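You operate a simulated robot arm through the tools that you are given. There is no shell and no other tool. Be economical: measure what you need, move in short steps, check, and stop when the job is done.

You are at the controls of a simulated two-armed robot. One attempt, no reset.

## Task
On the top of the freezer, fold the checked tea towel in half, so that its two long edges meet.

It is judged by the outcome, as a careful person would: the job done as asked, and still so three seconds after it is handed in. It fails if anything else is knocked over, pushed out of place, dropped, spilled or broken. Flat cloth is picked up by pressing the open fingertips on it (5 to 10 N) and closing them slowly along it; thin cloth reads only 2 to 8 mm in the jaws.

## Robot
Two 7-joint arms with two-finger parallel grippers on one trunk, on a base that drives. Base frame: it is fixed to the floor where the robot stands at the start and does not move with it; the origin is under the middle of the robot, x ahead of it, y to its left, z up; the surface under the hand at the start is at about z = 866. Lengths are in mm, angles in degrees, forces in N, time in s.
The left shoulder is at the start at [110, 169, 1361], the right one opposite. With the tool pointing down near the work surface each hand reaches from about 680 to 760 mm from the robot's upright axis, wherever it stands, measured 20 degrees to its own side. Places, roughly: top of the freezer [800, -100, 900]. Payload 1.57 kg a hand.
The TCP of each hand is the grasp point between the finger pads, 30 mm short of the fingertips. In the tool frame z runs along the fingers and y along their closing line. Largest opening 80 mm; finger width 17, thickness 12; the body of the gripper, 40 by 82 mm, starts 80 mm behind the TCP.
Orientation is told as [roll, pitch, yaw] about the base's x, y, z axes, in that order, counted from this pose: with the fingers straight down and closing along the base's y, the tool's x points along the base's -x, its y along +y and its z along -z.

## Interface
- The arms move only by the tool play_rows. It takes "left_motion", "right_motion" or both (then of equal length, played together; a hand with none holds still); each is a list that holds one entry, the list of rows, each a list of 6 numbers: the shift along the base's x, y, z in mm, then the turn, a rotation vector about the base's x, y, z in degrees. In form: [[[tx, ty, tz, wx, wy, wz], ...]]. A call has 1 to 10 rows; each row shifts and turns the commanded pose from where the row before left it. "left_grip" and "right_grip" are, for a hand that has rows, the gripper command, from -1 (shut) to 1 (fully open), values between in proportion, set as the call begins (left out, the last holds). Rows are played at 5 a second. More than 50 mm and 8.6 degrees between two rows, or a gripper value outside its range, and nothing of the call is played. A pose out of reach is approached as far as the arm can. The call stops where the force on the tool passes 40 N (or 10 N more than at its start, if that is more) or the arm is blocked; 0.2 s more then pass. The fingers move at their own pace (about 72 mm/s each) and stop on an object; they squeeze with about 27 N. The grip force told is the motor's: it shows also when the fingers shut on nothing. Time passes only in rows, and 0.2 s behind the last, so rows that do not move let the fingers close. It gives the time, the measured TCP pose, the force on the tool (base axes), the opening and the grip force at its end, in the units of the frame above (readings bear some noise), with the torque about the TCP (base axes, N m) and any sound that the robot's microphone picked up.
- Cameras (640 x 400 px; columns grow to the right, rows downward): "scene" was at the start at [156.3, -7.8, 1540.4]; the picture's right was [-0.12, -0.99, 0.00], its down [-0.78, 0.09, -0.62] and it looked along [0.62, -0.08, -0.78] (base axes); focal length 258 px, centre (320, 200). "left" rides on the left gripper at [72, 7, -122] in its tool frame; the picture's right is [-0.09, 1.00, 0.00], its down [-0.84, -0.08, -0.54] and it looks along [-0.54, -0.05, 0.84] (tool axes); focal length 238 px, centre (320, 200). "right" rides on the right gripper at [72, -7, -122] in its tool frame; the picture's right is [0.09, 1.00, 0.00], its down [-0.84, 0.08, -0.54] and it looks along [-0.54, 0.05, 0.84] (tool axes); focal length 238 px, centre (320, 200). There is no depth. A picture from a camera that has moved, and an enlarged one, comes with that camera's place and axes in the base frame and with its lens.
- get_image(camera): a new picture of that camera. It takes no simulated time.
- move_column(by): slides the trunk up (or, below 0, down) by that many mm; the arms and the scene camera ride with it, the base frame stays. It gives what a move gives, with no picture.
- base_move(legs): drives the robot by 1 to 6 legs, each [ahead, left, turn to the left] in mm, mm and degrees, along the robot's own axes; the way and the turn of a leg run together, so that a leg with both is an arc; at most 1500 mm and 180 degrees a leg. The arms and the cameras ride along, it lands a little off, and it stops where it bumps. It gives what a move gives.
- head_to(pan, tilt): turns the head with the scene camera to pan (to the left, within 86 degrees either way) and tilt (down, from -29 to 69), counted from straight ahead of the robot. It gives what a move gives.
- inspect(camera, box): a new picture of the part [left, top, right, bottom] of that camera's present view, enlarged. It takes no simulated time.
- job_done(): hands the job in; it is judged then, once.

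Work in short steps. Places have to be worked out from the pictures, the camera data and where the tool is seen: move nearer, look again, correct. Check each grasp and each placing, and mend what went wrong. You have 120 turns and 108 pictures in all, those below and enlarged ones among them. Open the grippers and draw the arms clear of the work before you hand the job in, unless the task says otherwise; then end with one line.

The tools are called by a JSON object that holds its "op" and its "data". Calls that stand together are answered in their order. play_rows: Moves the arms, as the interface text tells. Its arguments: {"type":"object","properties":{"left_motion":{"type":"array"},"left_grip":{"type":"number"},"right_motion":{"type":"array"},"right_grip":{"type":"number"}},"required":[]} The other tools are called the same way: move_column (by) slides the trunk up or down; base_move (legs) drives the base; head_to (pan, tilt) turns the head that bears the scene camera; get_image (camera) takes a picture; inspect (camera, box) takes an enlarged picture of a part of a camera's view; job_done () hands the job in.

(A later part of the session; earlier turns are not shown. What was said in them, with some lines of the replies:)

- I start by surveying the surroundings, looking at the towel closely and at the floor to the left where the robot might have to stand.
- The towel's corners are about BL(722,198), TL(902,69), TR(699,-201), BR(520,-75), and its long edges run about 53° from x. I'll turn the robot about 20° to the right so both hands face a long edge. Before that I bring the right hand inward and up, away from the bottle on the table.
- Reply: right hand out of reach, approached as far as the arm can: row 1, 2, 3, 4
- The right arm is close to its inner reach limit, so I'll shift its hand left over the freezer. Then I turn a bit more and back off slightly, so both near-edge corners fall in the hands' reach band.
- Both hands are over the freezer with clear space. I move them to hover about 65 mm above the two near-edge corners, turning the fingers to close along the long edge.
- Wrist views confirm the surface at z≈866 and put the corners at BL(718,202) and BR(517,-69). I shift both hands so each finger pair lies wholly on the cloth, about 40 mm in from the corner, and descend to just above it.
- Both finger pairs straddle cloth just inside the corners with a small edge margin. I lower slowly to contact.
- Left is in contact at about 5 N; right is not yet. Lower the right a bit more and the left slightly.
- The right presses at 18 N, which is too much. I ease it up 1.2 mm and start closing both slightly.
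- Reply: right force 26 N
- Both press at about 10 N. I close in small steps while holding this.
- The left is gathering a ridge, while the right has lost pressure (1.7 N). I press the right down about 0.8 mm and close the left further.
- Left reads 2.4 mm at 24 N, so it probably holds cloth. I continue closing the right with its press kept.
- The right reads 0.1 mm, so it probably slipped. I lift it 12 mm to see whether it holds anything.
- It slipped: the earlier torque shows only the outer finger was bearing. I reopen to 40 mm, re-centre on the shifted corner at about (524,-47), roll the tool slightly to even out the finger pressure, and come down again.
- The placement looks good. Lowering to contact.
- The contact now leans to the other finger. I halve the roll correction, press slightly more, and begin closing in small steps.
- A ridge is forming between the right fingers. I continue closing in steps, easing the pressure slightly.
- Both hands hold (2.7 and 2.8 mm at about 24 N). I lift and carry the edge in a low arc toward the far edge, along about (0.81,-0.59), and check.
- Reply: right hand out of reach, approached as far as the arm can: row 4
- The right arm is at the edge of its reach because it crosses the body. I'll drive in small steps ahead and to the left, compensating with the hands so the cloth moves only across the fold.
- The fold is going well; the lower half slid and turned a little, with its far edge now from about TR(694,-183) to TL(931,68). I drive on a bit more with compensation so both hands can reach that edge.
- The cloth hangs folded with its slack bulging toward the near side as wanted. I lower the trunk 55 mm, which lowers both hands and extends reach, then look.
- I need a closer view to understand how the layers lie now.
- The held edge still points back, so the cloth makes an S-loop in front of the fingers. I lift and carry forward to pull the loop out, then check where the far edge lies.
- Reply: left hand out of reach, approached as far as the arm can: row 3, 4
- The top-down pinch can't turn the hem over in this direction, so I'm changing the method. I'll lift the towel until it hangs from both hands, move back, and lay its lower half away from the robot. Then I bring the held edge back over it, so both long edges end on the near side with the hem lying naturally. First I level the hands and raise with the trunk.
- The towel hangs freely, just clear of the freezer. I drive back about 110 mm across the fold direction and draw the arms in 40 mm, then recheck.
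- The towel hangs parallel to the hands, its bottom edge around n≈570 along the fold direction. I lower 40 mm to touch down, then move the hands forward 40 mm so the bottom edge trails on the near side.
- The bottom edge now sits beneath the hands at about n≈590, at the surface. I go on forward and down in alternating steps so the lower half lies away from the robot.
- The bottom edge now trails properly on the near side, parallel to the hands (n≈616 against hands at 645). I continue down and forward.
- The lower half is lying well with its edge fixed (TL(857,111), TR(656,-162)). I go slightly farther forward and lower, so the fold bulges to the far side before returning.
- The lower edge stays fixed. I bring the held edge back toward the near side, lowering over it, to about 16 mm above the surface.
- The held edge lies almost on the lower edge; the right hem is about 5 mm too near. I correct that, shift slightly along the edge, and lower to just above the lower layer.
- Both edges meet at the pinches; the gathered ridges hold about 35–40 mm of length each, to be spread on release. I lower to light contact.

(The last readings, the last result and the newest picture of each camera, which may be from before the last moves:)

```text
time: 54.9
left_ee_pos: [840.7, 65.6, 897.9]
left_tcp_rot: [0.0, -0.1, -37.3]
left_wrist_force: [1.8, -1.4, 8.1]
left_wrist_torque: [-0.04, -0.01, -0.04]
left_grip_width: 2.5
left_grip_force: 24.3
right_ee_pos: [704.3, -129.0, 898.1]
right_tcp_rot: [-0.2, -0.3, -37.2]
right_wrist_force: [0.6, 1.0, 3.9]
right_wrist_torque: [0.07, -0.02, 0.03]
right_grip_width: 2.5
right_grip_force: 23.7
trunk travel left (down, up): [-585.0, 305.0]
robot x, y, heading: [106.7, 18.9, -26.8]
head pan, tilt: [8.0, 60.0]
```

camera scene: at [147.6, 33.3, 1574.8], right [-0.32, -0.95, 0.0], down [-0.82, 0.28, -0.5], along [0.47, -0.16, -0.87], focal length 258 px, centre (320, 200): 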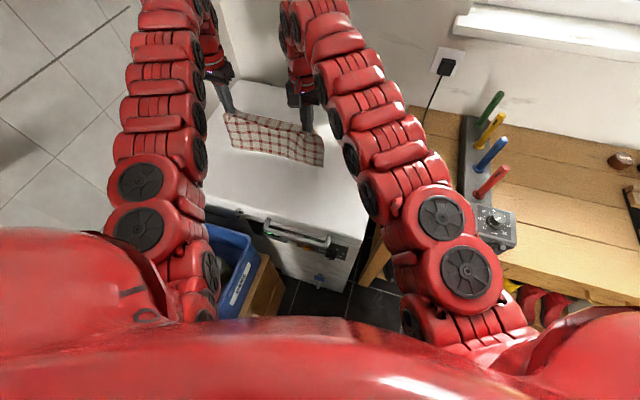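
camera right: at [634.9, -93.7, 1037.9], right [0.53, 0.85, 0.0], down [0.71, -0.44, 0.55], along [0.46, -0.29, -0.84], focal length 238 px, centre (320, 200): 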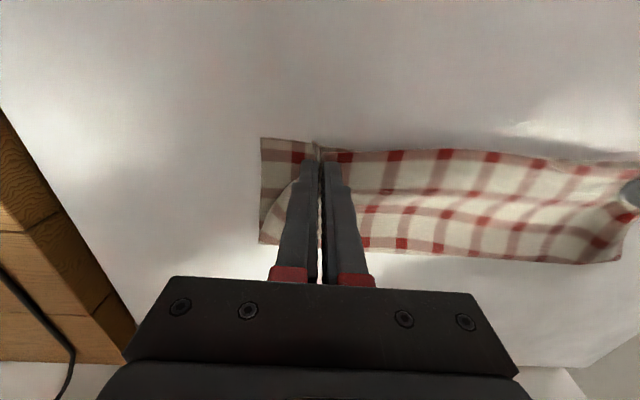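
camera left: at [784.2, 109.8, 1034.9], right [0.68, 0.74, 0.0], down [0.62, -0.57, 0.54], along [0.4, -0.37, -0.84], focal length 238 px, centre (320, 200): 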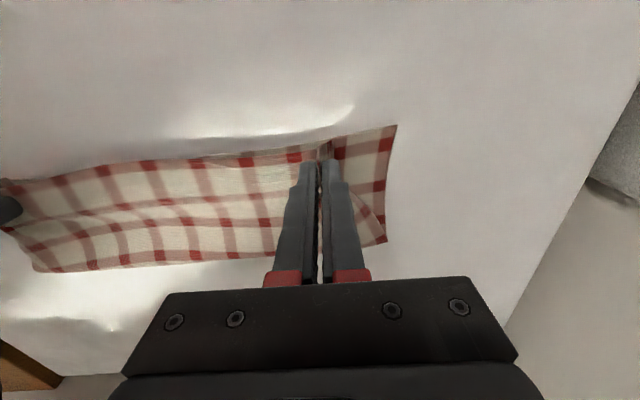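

Light contact on both (8 and 4 N). I open in steps while shifting each hand outward, so the outer fingers draw the corners out flat.

{"op": "play_rows", "data": {"left_motion": [[[0.8, 1, 0, 0, 0, 0], [1.2, 1.6, 0, 0, 0, 0], [0, 0, 0, 0, 0, 0]]], "right_motion": [[[-0.8, -1, 0, 0, 0, 0], [-1.2, -1.6, 0, 0, 0, 0], [0, 0, 0, 0, 0, 0]]], "left_grip": -0.78, "right_grip": -0.78}}

{"op": "play_rows", "data": {"left_motion": [[[1.5, 2, 0, 0, 0, 0], [1.5, 2, 0, 0, 0, 0], [0, 0, 0, 0, 0, 0]]], "right_motion": [[[-1.5, -2, 0, 0, 0, 0], [-1.5, -2, 0, 0, 0, 0], [0, 0, 0, 0, 0, 0]]], "left_grip": -0.5, "right_grip": -0.5}}

{"op": "inspect", "data": {"camera": "left", "box": [160, 80, 480, 280]}}

{"op": "inspect", "data": {"camera": "right", "box": [160, 80, 480, 280]}}

```text
time: 55.7
left_ee_pos: [841.0, 68.9, 898.9]
left_tcp_rot: [0.1, 0.0, -37.3]
left_wrist_force: [-1.8, -2.9, 8.4]
left_wrist_torque: [0.0, 0.06, 0.02]
left_grip_width: 7.2
left_grip_force: 0.2
right_ee_pos: [701.2, -132.1, 899.2]
right_tcp_rot: [-0.1, -0.3, -37.2]
right_wrist_force: [0.6, 0.6, 2.6]
right_wrist_torque: [0.04, 0.0, -0.01]
right_grip_width: 9.4
right_grip_force: 0.2
trunk travel left (down, up): [-585.0, 305.0]
robot x, y, heading: [111.1, 17.3, -26.6]
head pan, tilt: [8.0, 60.0]
```

```text
time: 56.5
left_ee_pos: [844.4, 72.0, 899.7]
left_tcp_rot: [0.0, 0.1, -37.4]
left_wrist_force: [-2.1, -1.3, 3.8]
left_wrist_torque: [-0.03, 0.02, 0.02]
left_grip_width: 19.0
left_grip_force: 0.0
right_ee_pos: [697.9, -134.9, 897.7]
right_tcp_rot: [-0.1, -0.3, -37.1]
right_wrist_force: [1.8, 1.6, 3.8]
right_wrist_torque: [0.05, -0.03, 0.02]
right_grip_width: 20.5
right_grip_force: 0.2
trunk travel left (down, up): [-585.0, 305.0]
robot x, y, heading: [105.7, 19.5, -26.9]
head pan, tilt: [8.0, 60.0]
```

```text
2.00 times, centred on (320, 180) of left
camera zoom: at [792.5, 122.1, 1020.6], right [0.68, 0.74, 0.0], down [0.62, -0.57, 0.54], along [0.4, -0.37, -0.84], focal length 477 px, centre (320, 240)
```

zoom: 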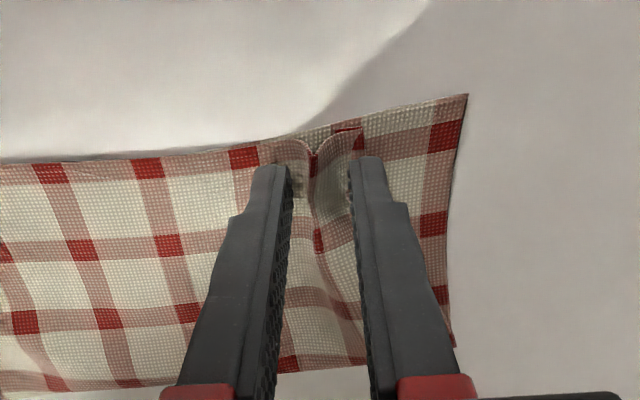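

```text
2.00 times, centred on (320, 180) of right
camera zoom: at [636.7, -96.8, 1020.1], right [0.53, 0.85, 0.0], down [0.71, -0.44, 0.55], along [0.46, -0.29, -0.84], focal length 477 px, centre (320, 240)
```

zoom: 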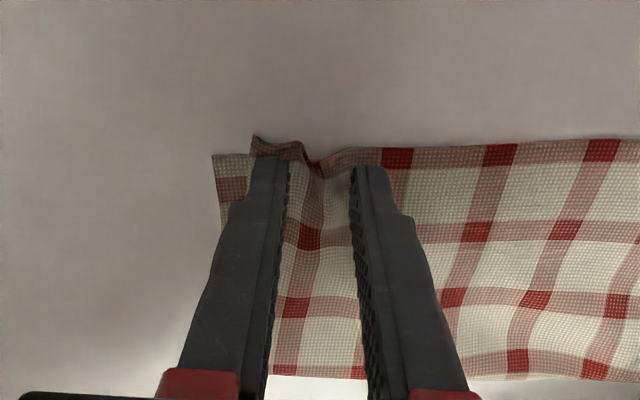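

The gathers are spreading out as intended. I continue opening with outward shifts.

{"op": "play_rows", "data": {"left_motion": [[[2, 2.6, 0, 0, 0, 0], [2, 2.6, 0, 0, 0, 0], [0, 0, 0, 0, 0, 0]]], "right_motion": [[[-1.8, -2.4, 0, 0, 0, 0], [-1.8, -2.4, 0, 0, 0, 0], [0, 0, 0, 0, 0, 0]]], "left_grip": -0.2, "right_grip": -0.2}}

{"op": "play_rows", "data": {"left_motion": [[[2, 2.6, 0, 0, 0, 0], [2, 2.6, 0, 0, 0, 0], [0, 0, 0, 0, 0, 0]]], "right_motion": [[[-1.8, -2.4, 0, 0, 0, 0], [-1.8, -2.4, 0, 0, 0, 0], [0, 0, 0, 0, 0, 0]]], "left_grip": 0.1, "right_grip": 0.1}}

{"op": "inspect", "data": {"camera": "left", "box": [160, 80, 480, 280]}}

{"op": "inspect", "data": {"camera": "right", "box": [160, 80, 480, 280]}}

```text
time: 57.3
left_ee_pos: [847.6, 76.9, 899.8]
left_tcp_rot: [0.1, -0.2, -37.3]
left_wrist_force: [-0.5, -1.2, 3.7]
left_wrist_torque: [0.03, 0.02, 0.02]
left_grip_width: 31.3
left_grip_force: 0.1
right_ee_pos: [694.3, -139.2, 898.3]
right_tcp_rot: [0.0, -0.3, -37.2]
right_wrist_force: [1.9, 2.6, 7.5]
right_wrist_torque: [0.05, -0.05, 0.01]
right_grip_width: 31.8
right_grip_force: 0.1
trunk travel left (down, up): [-585.0, 305.0]
robot x, y, heading: [104.7, 16.8, -26.6]
head pan, tilt: [8.0, 60.0]
```

```text
time: 58.1
left_ee_pos: [851.9, 82.2, 897.1]
left_tcp_rot: [0.1, -0.1, -37.3]
left_wrist_force: [-0.8, -2.8, 4.2]
left_wrist_torque: [-0.03, -0.02, 0.01]
left_grip_width: 43.2
left_grip_force: 0.1
right_ee_pos: [691.3, -144.1, 899.1]
right_tcp_rot: [-0.1, -0.4, -37.2]
right_wrist_force: [0.9, 1.5, 3.4]
right_wrist_torque: [0.07, -0.07, -0.01]
right_grip_width: 44.9
right_grip_force: 0.8
trunk travel left (down, up): [-585.0, 305.0]
robot x, y, heading: [109.4, 20.1, -26.8]
head pan, tilt: [8.0, 60.0]
```

```text
2.00 times, centred on (320, 180) of left
camera zoom: at [799.3, 131.2, 1020.3], right [0.68, 0.74, 0.0], down [0.62, -0.57, 0.54], along [0.4, -0.37, -0.84], focal length 477 px, centre (320, 240)
```

zoom: 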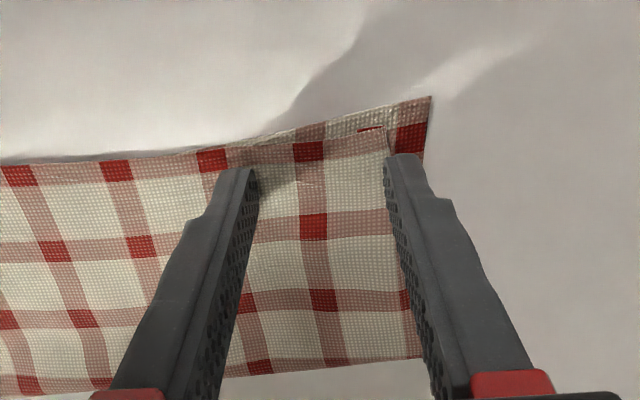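

```text
2.00 times, centred on (320, 180) of right
camera zoom: at [628.5, -106.4, 1020.0], right [0.53, 0.85, 0.0], down [0.71, -0.44, 0.55], along [0.46, -0.29, -0.84], focal length 477 px, centre (320, 240)
```

zoom: 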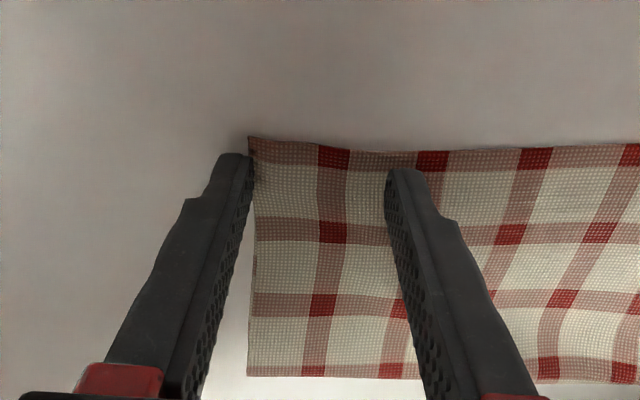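

Excellent: the right end is aligned, and the left top corner is about 14 mm short of the lower one. I lift both hands clear and inspect.

{"op": "play_rows", "data": {"left_motion": [[[0, 0, 10, 0, 0, 0], [0, 0, 20, 0, 0, 0], [0, 0, 30, 0, 0, 0], [0, 0, 30, 0, 0, 0], [0, 0, 0, 0, 0, 0]]], "right_motion": [[[0, 0, 10, 0, 0, 0], [0, 0, 20, 0, 0, 0], [0, 0, 30, 0, 0, 0], [0, 0, 30, 0, 0, 0], [0, 0, 0, 0, 0, 0]]]}}

{"op": "get_image", "data": {"camera": "left"}}

{"op": "get_image", "data": {"camera": "right"}}

{"op": "inspect", "data": {"camera": "scene", "box": [180, 60, 380, 185]}}

```text
time: 59.3
left_ee_pos: [853.8, 81.9, 988.8]
left_tcp_rot: [0.0, 0.0, -37.3]
left_wrist_force: [0.3, 0.0, -0.7]
left_wrist_torque: [0.03, -0.04, 0.01]
left_grip_width: 44.0
left_grip_force: 0.1
right_ee_pos: [693.6, -144.1, 986.2]
right_tcp_rot: [-0.1, -0.1, -37.2]
right_wrist_force: [-0.1, 0.2, 0.3]
right_wrist_torque: [-0.03, 0.05, -0.01]
right_grip_width: 44.0
right_grip_force: 0.1
trunk travel left (down, up): [-585.0, 305.0]
robot x, y, heading: [104.6, 17.9, -26.8]
head pan, tilt: [8.0, 60.0]
```

```text
49 pictures are left
camera left: at [802.3, 132.3, 1110.0], right [0.68, 0.74, 0.0], down [0.62, -0.57, 0.54], along [0.4, -0.37, -0.84], focal length 238 px, centre (320, 200)
```

left: 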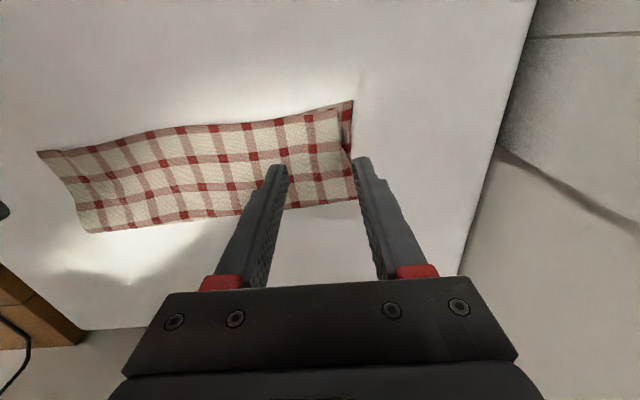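

```text
48 pictures are left
camera right: at [631.5, -105.6, 1108.1], right [0.53, 0.85, 0.0], down [0.71, -0.44, 0.55], along [0.46, -0.29, -0.84], focal length 238 px, centre (320, 200)
```

right: 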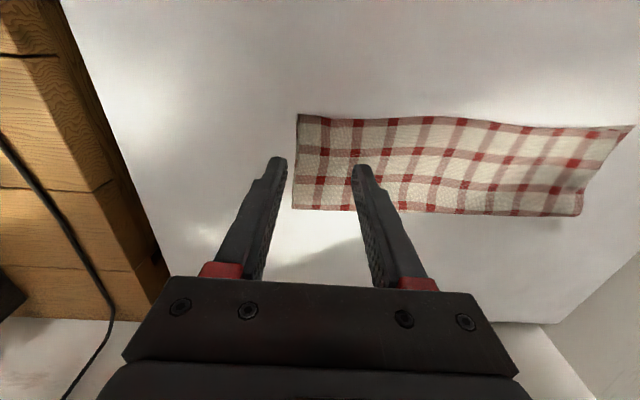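

```text
3.20 times, centred on (280, 122) of scene
camera zoom: at [244.5, -37.9, 1439.5], right [-0.32, -0.95, 0.0], down [-0.82, 0.28, -0.5], along [0.47, -0.16, -0.87], focal length 827 px, centre (448, 448)
```

zoom: 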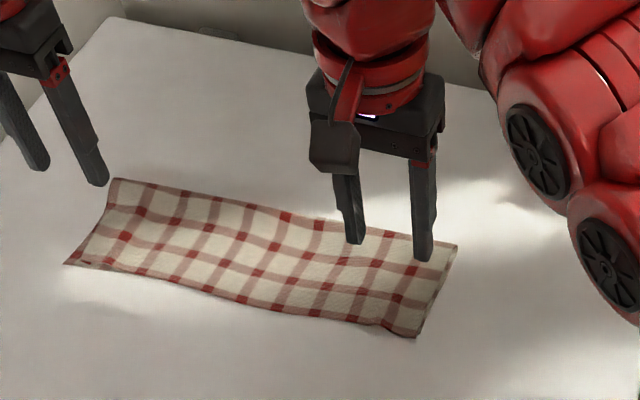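

The fold is in good shape. I look closely at the left corner, which is slightly short.

{"op": "inspect", "data": {"camera": "left", "box": [240, 80, 400, 180]}}

{"op": "inspect", "data": {"camera": "right", "box": [270, 90, 430, 190]}}

```text
4.00 times, centred on (320, 130) of left
camera zoom: at [802.3, 132.3, 1110.0], right [0.68, 0.74, 0.0], down [0.62, -0.57, 0.54], along [0.4, -0.37, -0.84], focal length 953 px, centre (320, 480)
```

zoom: 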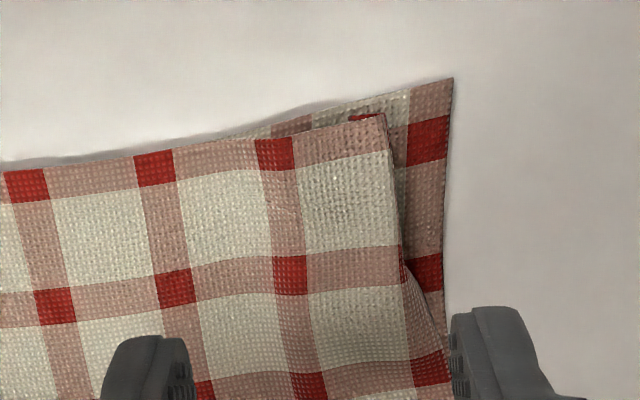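

```text
4.00 times, centred on (350, 140) of right
camera zoom: at [631.5, -105.6, 1108.1], right [0.53, 0.85, 0.0], down [0.71, -0.44, 0.55], along [0.46, -0.29, -0.84], focal length 953 px, centre (200, 440)
```

zoom: 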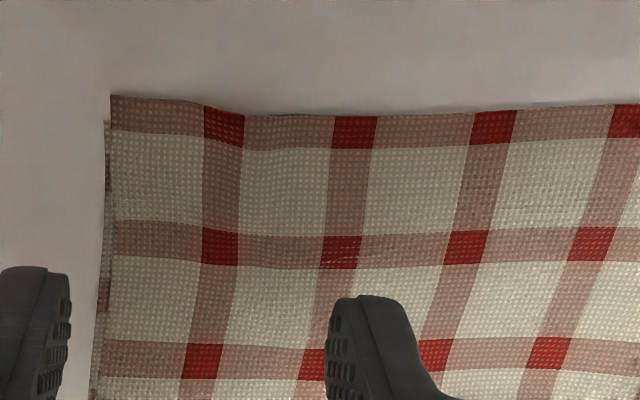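

The left top corner is about 18 mm short along the edge and 6 mm in. I'll press it with the closed fingertips and slide it outward; first I close and come down near it.

{"op": "play_rows", "data": {"left_motion": [[[-2, 4, -10, 0, 0, 0], [-3, 5, -20, 0, 0, 0], [0, 0, -30, 0, 0, 0], [0, 0, -20, 0, 0, 0], [0, 0, -7, 0, 0, 0], [0, 0, 0, 0, 0, 0]]], "left_grip": -1}}

{"op": "play_rows", "data": {"left_motion": [[[0, 0, -1.5, 0, 0, 0], [0, 0, -1, 0, 0, 0], [0, 0, 0, 0, 0, 0], [0, 0, 0, 0, 0, 0]]]}}

{"op": "inspect", "data": {"camera": "left", "box": [240, 80, 400, 180]}}

```text
time: 60.7
left_ee_pos: [846.7, 92.4, 902.1]
left_tcp_rot: [0.1, 0.0, -37.4]
left_wrist_force: [-0.1, -1.0, 0.6]
left_wrist_torque: [-0.01, -0.03, 0.02]
left_grip_width: 0.1
left_grip_force: 22.4
right_ee_pos: [692.3, -144.3, 985.8]
right_tcp_rot: [-0.2, -0.3, -37.2]
right_wrist_force: [-0.2, 0.3, 0.1]
right_wrist_torque: [-0.01, 0.0, -0.04]
right_grip_width: 43.9
right_grip_force: 0.1
trunk travel left (down, up): [-585.0, 305.0]
robot x, y, heading: [108.2, 21.1, -26.8]
head pan, tilt: [8.0, 60.0]
```

```text
time: 61.7
left_ee_pos: [847.6, 92.3, 900.2]
left_tcp_rot: [0.0, 0.1, -37.3]
left_wrist_force: [-0.3, 0.5, 1.6]
left_wrist_torque: [0.01, 0.0, -0.02]
left_grip_width: 0.0
left_grip_force: 21.1
right_ee_pos: [691.7, -145.0, 987.0]
right_tcp_rot: [-0.1, -0.3, -37.2]
right_wrist_force: [0.2, 0.0, 0.4]
right_wrist_torque: [0.01, 0.0, -0.02]
right_grip_width: 43.7
right_grip_force: 0.1
trunk travel left (down, up): [-585.0, 305.0]
robot x, y, heading: [103.2, 14.9, -26.6]
head pan, tilt: [8.0, 60.0]
```

```text
4.00 times, centred on (320, 130) of left
camera zoom: at [795.6, 141.6, 1021.3], right [0.68, 0.74, 0.0], down [0.62, -0.57, 0.54], along [0.4, -0.37, -0.84], focal length 953 px, centre (320, 480)
```

zoom: 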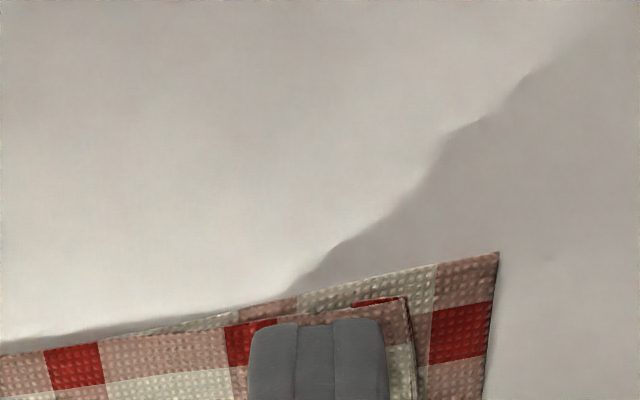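

Just in contact at the top corner. A touch more pressure, then slide about 14 mm outward.

{"op": "play_rows", "data": {"left_motion": [[[0, 0, -0.6, 0, 0, 0], [0.8, 2.5, 0, 0, 0, 0], [0.8, 2.5, 0, 0, 0, 0], [0.8, 2.5, 0, 0, 0, 0], [0.8, 2.5, 0, 0, 0, 0], [0.8, 2.5, 0, 0, 0, 0], [0, 0, 0, 0, 0, 0]]]}}

{"op": "inspect", "data": {"camera": "left", "box": [240, 80, 400, 180]}}

```text
time: 63.3
left_ee_pos: [850.1, 103.3, 900.0]
left_tcp_rot: [0.1, 0.0, -37.3]
left_wrist_force: [-0.2, -2.2, 8.6]
left_wrist_torque: [-0.01, -0.01, 0.01]
left_grip_width: 0.2
left_grip_force: 21.3
right_ee_pos: [692.1, -144.7, 987.5]
right_tcp_rot: [0.0, -0.4, -37.2]
right_wrist_force: [0.5, 0.2, 0.2]
right_wrist_torque: [0.02, 0.03, 0.03]
right_grip_width: 44.0
right_grip_force: 0.1
trunk travel left (down, up): [-585.0, 305.0]
robot x, y, heading: [108.4, 19.6, -26.8]
head pan, tilt: [8.0, 60.0]
```

```text
4.00 times, centred on (320, 130) of left
camera zoom: at [798.0, 153.3, 1020.4], right [0.68, 0.74, 0.0], down [0.62, -0.57, 0.54], along [0.4, -0.37, -0.84], focal length 953 px, centre (320, 480)
```

zoom: 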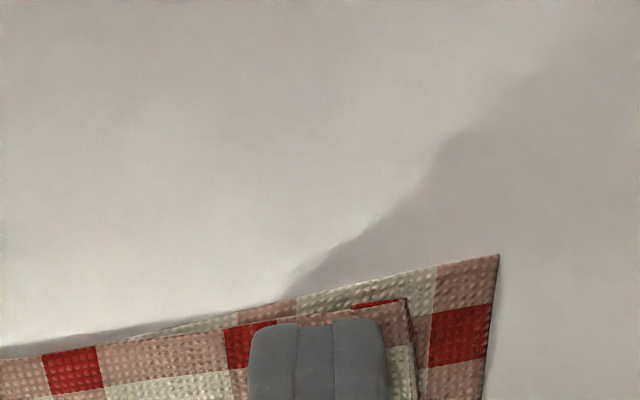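

Both layers slid together, so that doesn't correct the offset. I lift off and look at the whole result.

{"op": "play_rows", "data": {"left_motion": [[[0, 0, 10, 0, 0, 0], [0, 0, 30, 0, 0, 0], [0, 20, 40, 0, 0, 0], [0, 20, 20, 0, 0, 0], [0, 0, 0, 0, 0, 0]]], "right_motion": [[[0, 0, 0, 0, 0, 0], [0, 0, 0, 0, 0, 0], [0, -30, 10, 0, 0, 0], [0, -30, 10, 0, 0, 0], [0, 0, 0, 0, 0, 0]]]}}

{"op": "get_image", "data": {"camera": "left"}}

{"op": "inspect", "data": {"camera": "left", "box": [120, 100, 360, 250]}}

{"op": "inspect", "data": {"camera": "scene", "box": [180, 60, 380, 185]}}

```text
time: 64.5
left_ee_pos: [853.8, 144.5, 994.8]
left_tcp_rot: [-0.1, 0.0, -37.3]
left_wrist_force: [1.0, 0.2, 0.1]
left_wrist_torque: [-0.05, -0.01, -0.01]
left_grip_width: 0.0
left_grip_force: 20.8
right_ee_pos: [691.5, -203.4, 1007.3]
right_tcp_rot: [-0.2, -0.1, -37.2]
right_wrist_force: [0.0, 0.6, -0.2]
right_wrist_torque: [0.03, 0.04, 0.01]
right_grip_width: 44.1
right_grip_force: 0.0
trunk travel left (down, up): [-585.0, 305.0]
robot x, y, heading: [107.1, 19.0, -26.9]
head pan, tilt: [8.0, 60.0]
```

```text
42 pictures are left
camera left: at [800.6, 194.4, 1117.7], right [0.68, 0.74, 0.0], down [0.62, -0.57, 0.54], along [0.4, -0.37, -0.84], focal length 238 px, centre (320, 200)
```

left: 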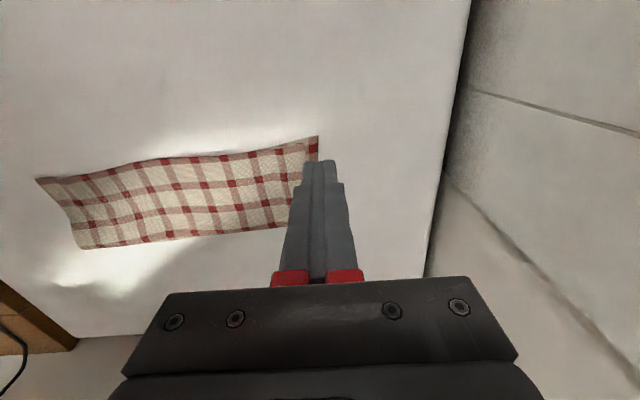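

```text
2.67 times, centred on (240, 175) of left
camera zoom: at [800.6, 194.4, 1117.7], right [0.68, 0.74, 0.0], down [0.62, -0.57, 0.54], along [0.4, -0.37, -0.84], focal length 636 px, centre (533, 267)
```

zoom: 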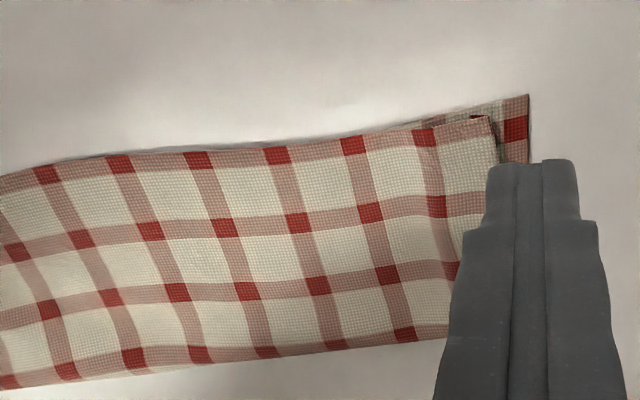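

```text
3.20 times, centred on (280, 122) of scene
camera zoom: at [244.0, -37.3, 1439.6], right [-0.32, -0.95, 0.0], down [-0.82, 0.28, -0.5], along [0.47, -0.16, -0.87], focal length 827 px, centre (448, 448)
```

zoom: 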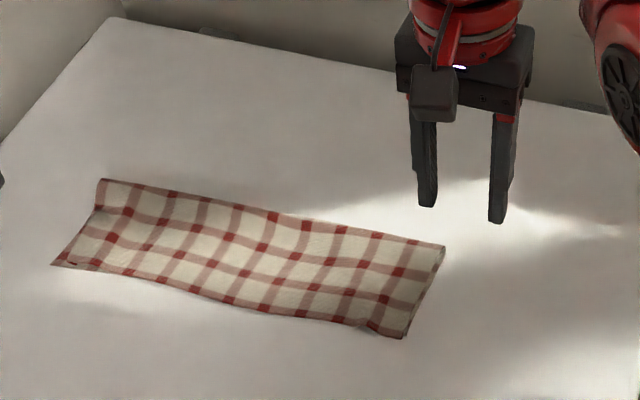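

The long edges meet along the whole length: within a few mm on the right, and the left corner is about 15–18 mm short along the edge and under 10 mm across it. More poking would only disturb it, so I open the gripper and raise the arms clear.

{"op": "play_rows", "data": {"left_motion": [[[0, 0, 15, 0, 0, 0], [0, 0, 15, 0, 0, 0], [0, 0, 0, 0, 0, 0]]], "left_grip": 1, "right_motion": [[[0, 0, 10, 0, 0, 0], [0, 0, 0, 0, 0, 0], [0, 0, 0, 0, 0, 0]]], "right_grip": 1}}

{"op": "move_column", "data": {"by": 100}}

{"op": "base_move", "data": {"legs": [[-100, 0, 0]]}}

{"op": "get_image", "data": {"camera": "scene"}}

{"op": "get_image", "data": {"camera": "left"}}

```text
time: 65.3
left_ee_pos: [852.1, 144.6, 1026.3]
left_tcp_rot: [0.0, 0.0, -37.2]
left_wrist_force: [-0.1, 0.7, -0.1]
left_wrist_torque: [0.01, 0.03, 0.01]
left_grip_width: 80.2
left_grip_force: 0.0
right_ee_pos: [692.4, -203.3, 1017.6]
right_tcp_rot: [-0.2, -0.3, -37.2]
right_wrist_force: [-0.1, -0.5, 0.6]
right_wrist_torque: [0.01, 0.0, -0.03]
right_grip_width: 79.8
right_grip_force: 0.2
trunk travel left (down, up): [-585.0, 305.0]
robot x, y, heading: [108.3, 17.2, -26.8]
head pan, tilt: [8.0, 60.0]
```

```text
time: 66.6
left_ee_pos: [851.3, 144.5, 1125.8]
left_tcp_rot: [0.0, 0.0, -37.3]
left_wrist_force: [1.5, 0.2, 0.6]
left_wrist_torque: [0.01, -0.01, 0.0]
left_grip_width: 80.0
left_grip_force: 0.0
right_ee_pos: [693.3, -204.3, 1117.5]
right_tcp_rot: [-0.2, -0.3, -37.2]
right_wrist_force: [0.1, 0.1, -0.5]
right_wrist_torque: [0.01, -0.02, -0.02]
right_grip_width: 79.9
right_grip_force: 0.1
trunk travel left (down, up): [-685.0, 205.0]
robot x, y, heading: [108.9, 17.7, -26.9]
head pan, tilt: [8.0, 60.0]
```

```text
time: 67.8
left_ee_pos: [765.1, 187.6, 1125.8]
left_tcp_rot: [0.1, 0.0, -37.3]
left_wrist_force: [-1.1, -0.4, 0.5]
left_wrist_torque: [-0.07, -0.02, 0.01]
left_grip_width: 80.2
left_grip_force: 0.1
right_ee_pos: [606.1, -160.3, 1117.1]
right_tcp_rot: [-0.3, -0.3, -37.3]
right_wrist_force: [0.4, -0.5, -0.2]
right_wrist_torque: [-0.02, -0.03, -0.02]
right_grip_width: 80.2
right_grip_force: 0.0
trunk travel left (down, up): [-685.0, 205.0]
robot x, y, heading: [22.0, 65.1, -26.9]
head pan, tilt: [8.0, 60.0]
```

```text
39 pictures are left
camera scene: at [156.8, 6.2, 1539.7], right [-0.32, -0.95, 0.0], down [-0.82, 0.28, -0.5], along [0.47, -0.16, -0.87], focal length 258 px, centre (320, 200)
```

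scene: 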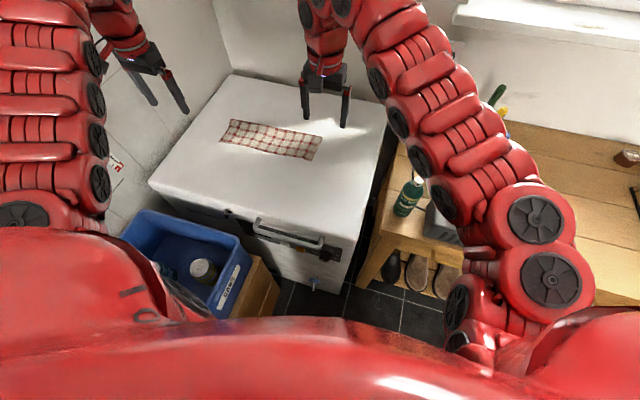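

```text
38 pictures are left
camera left: at [713.2, 237.5, 1247.3], right [0.68, 0.74, 0.0], down [0.62, -0.57, 0.54], along [0.4, -0.37, -0.84], focal length 238 px, centre (320, 200)
```

left: 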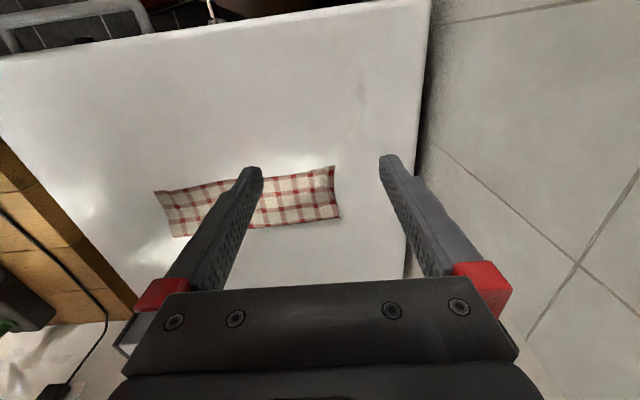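

The towel lies folded in half, the hands are open and clear, and everything else is where it was. I hand in.

{"op": "job_done", "data": {}}

```text
The job is handed in.
```

The checked tea towel lies folded in half on the freezer with its two long edges meeting; at the left end the top corner sits about 15–18 mm short of the one below it.
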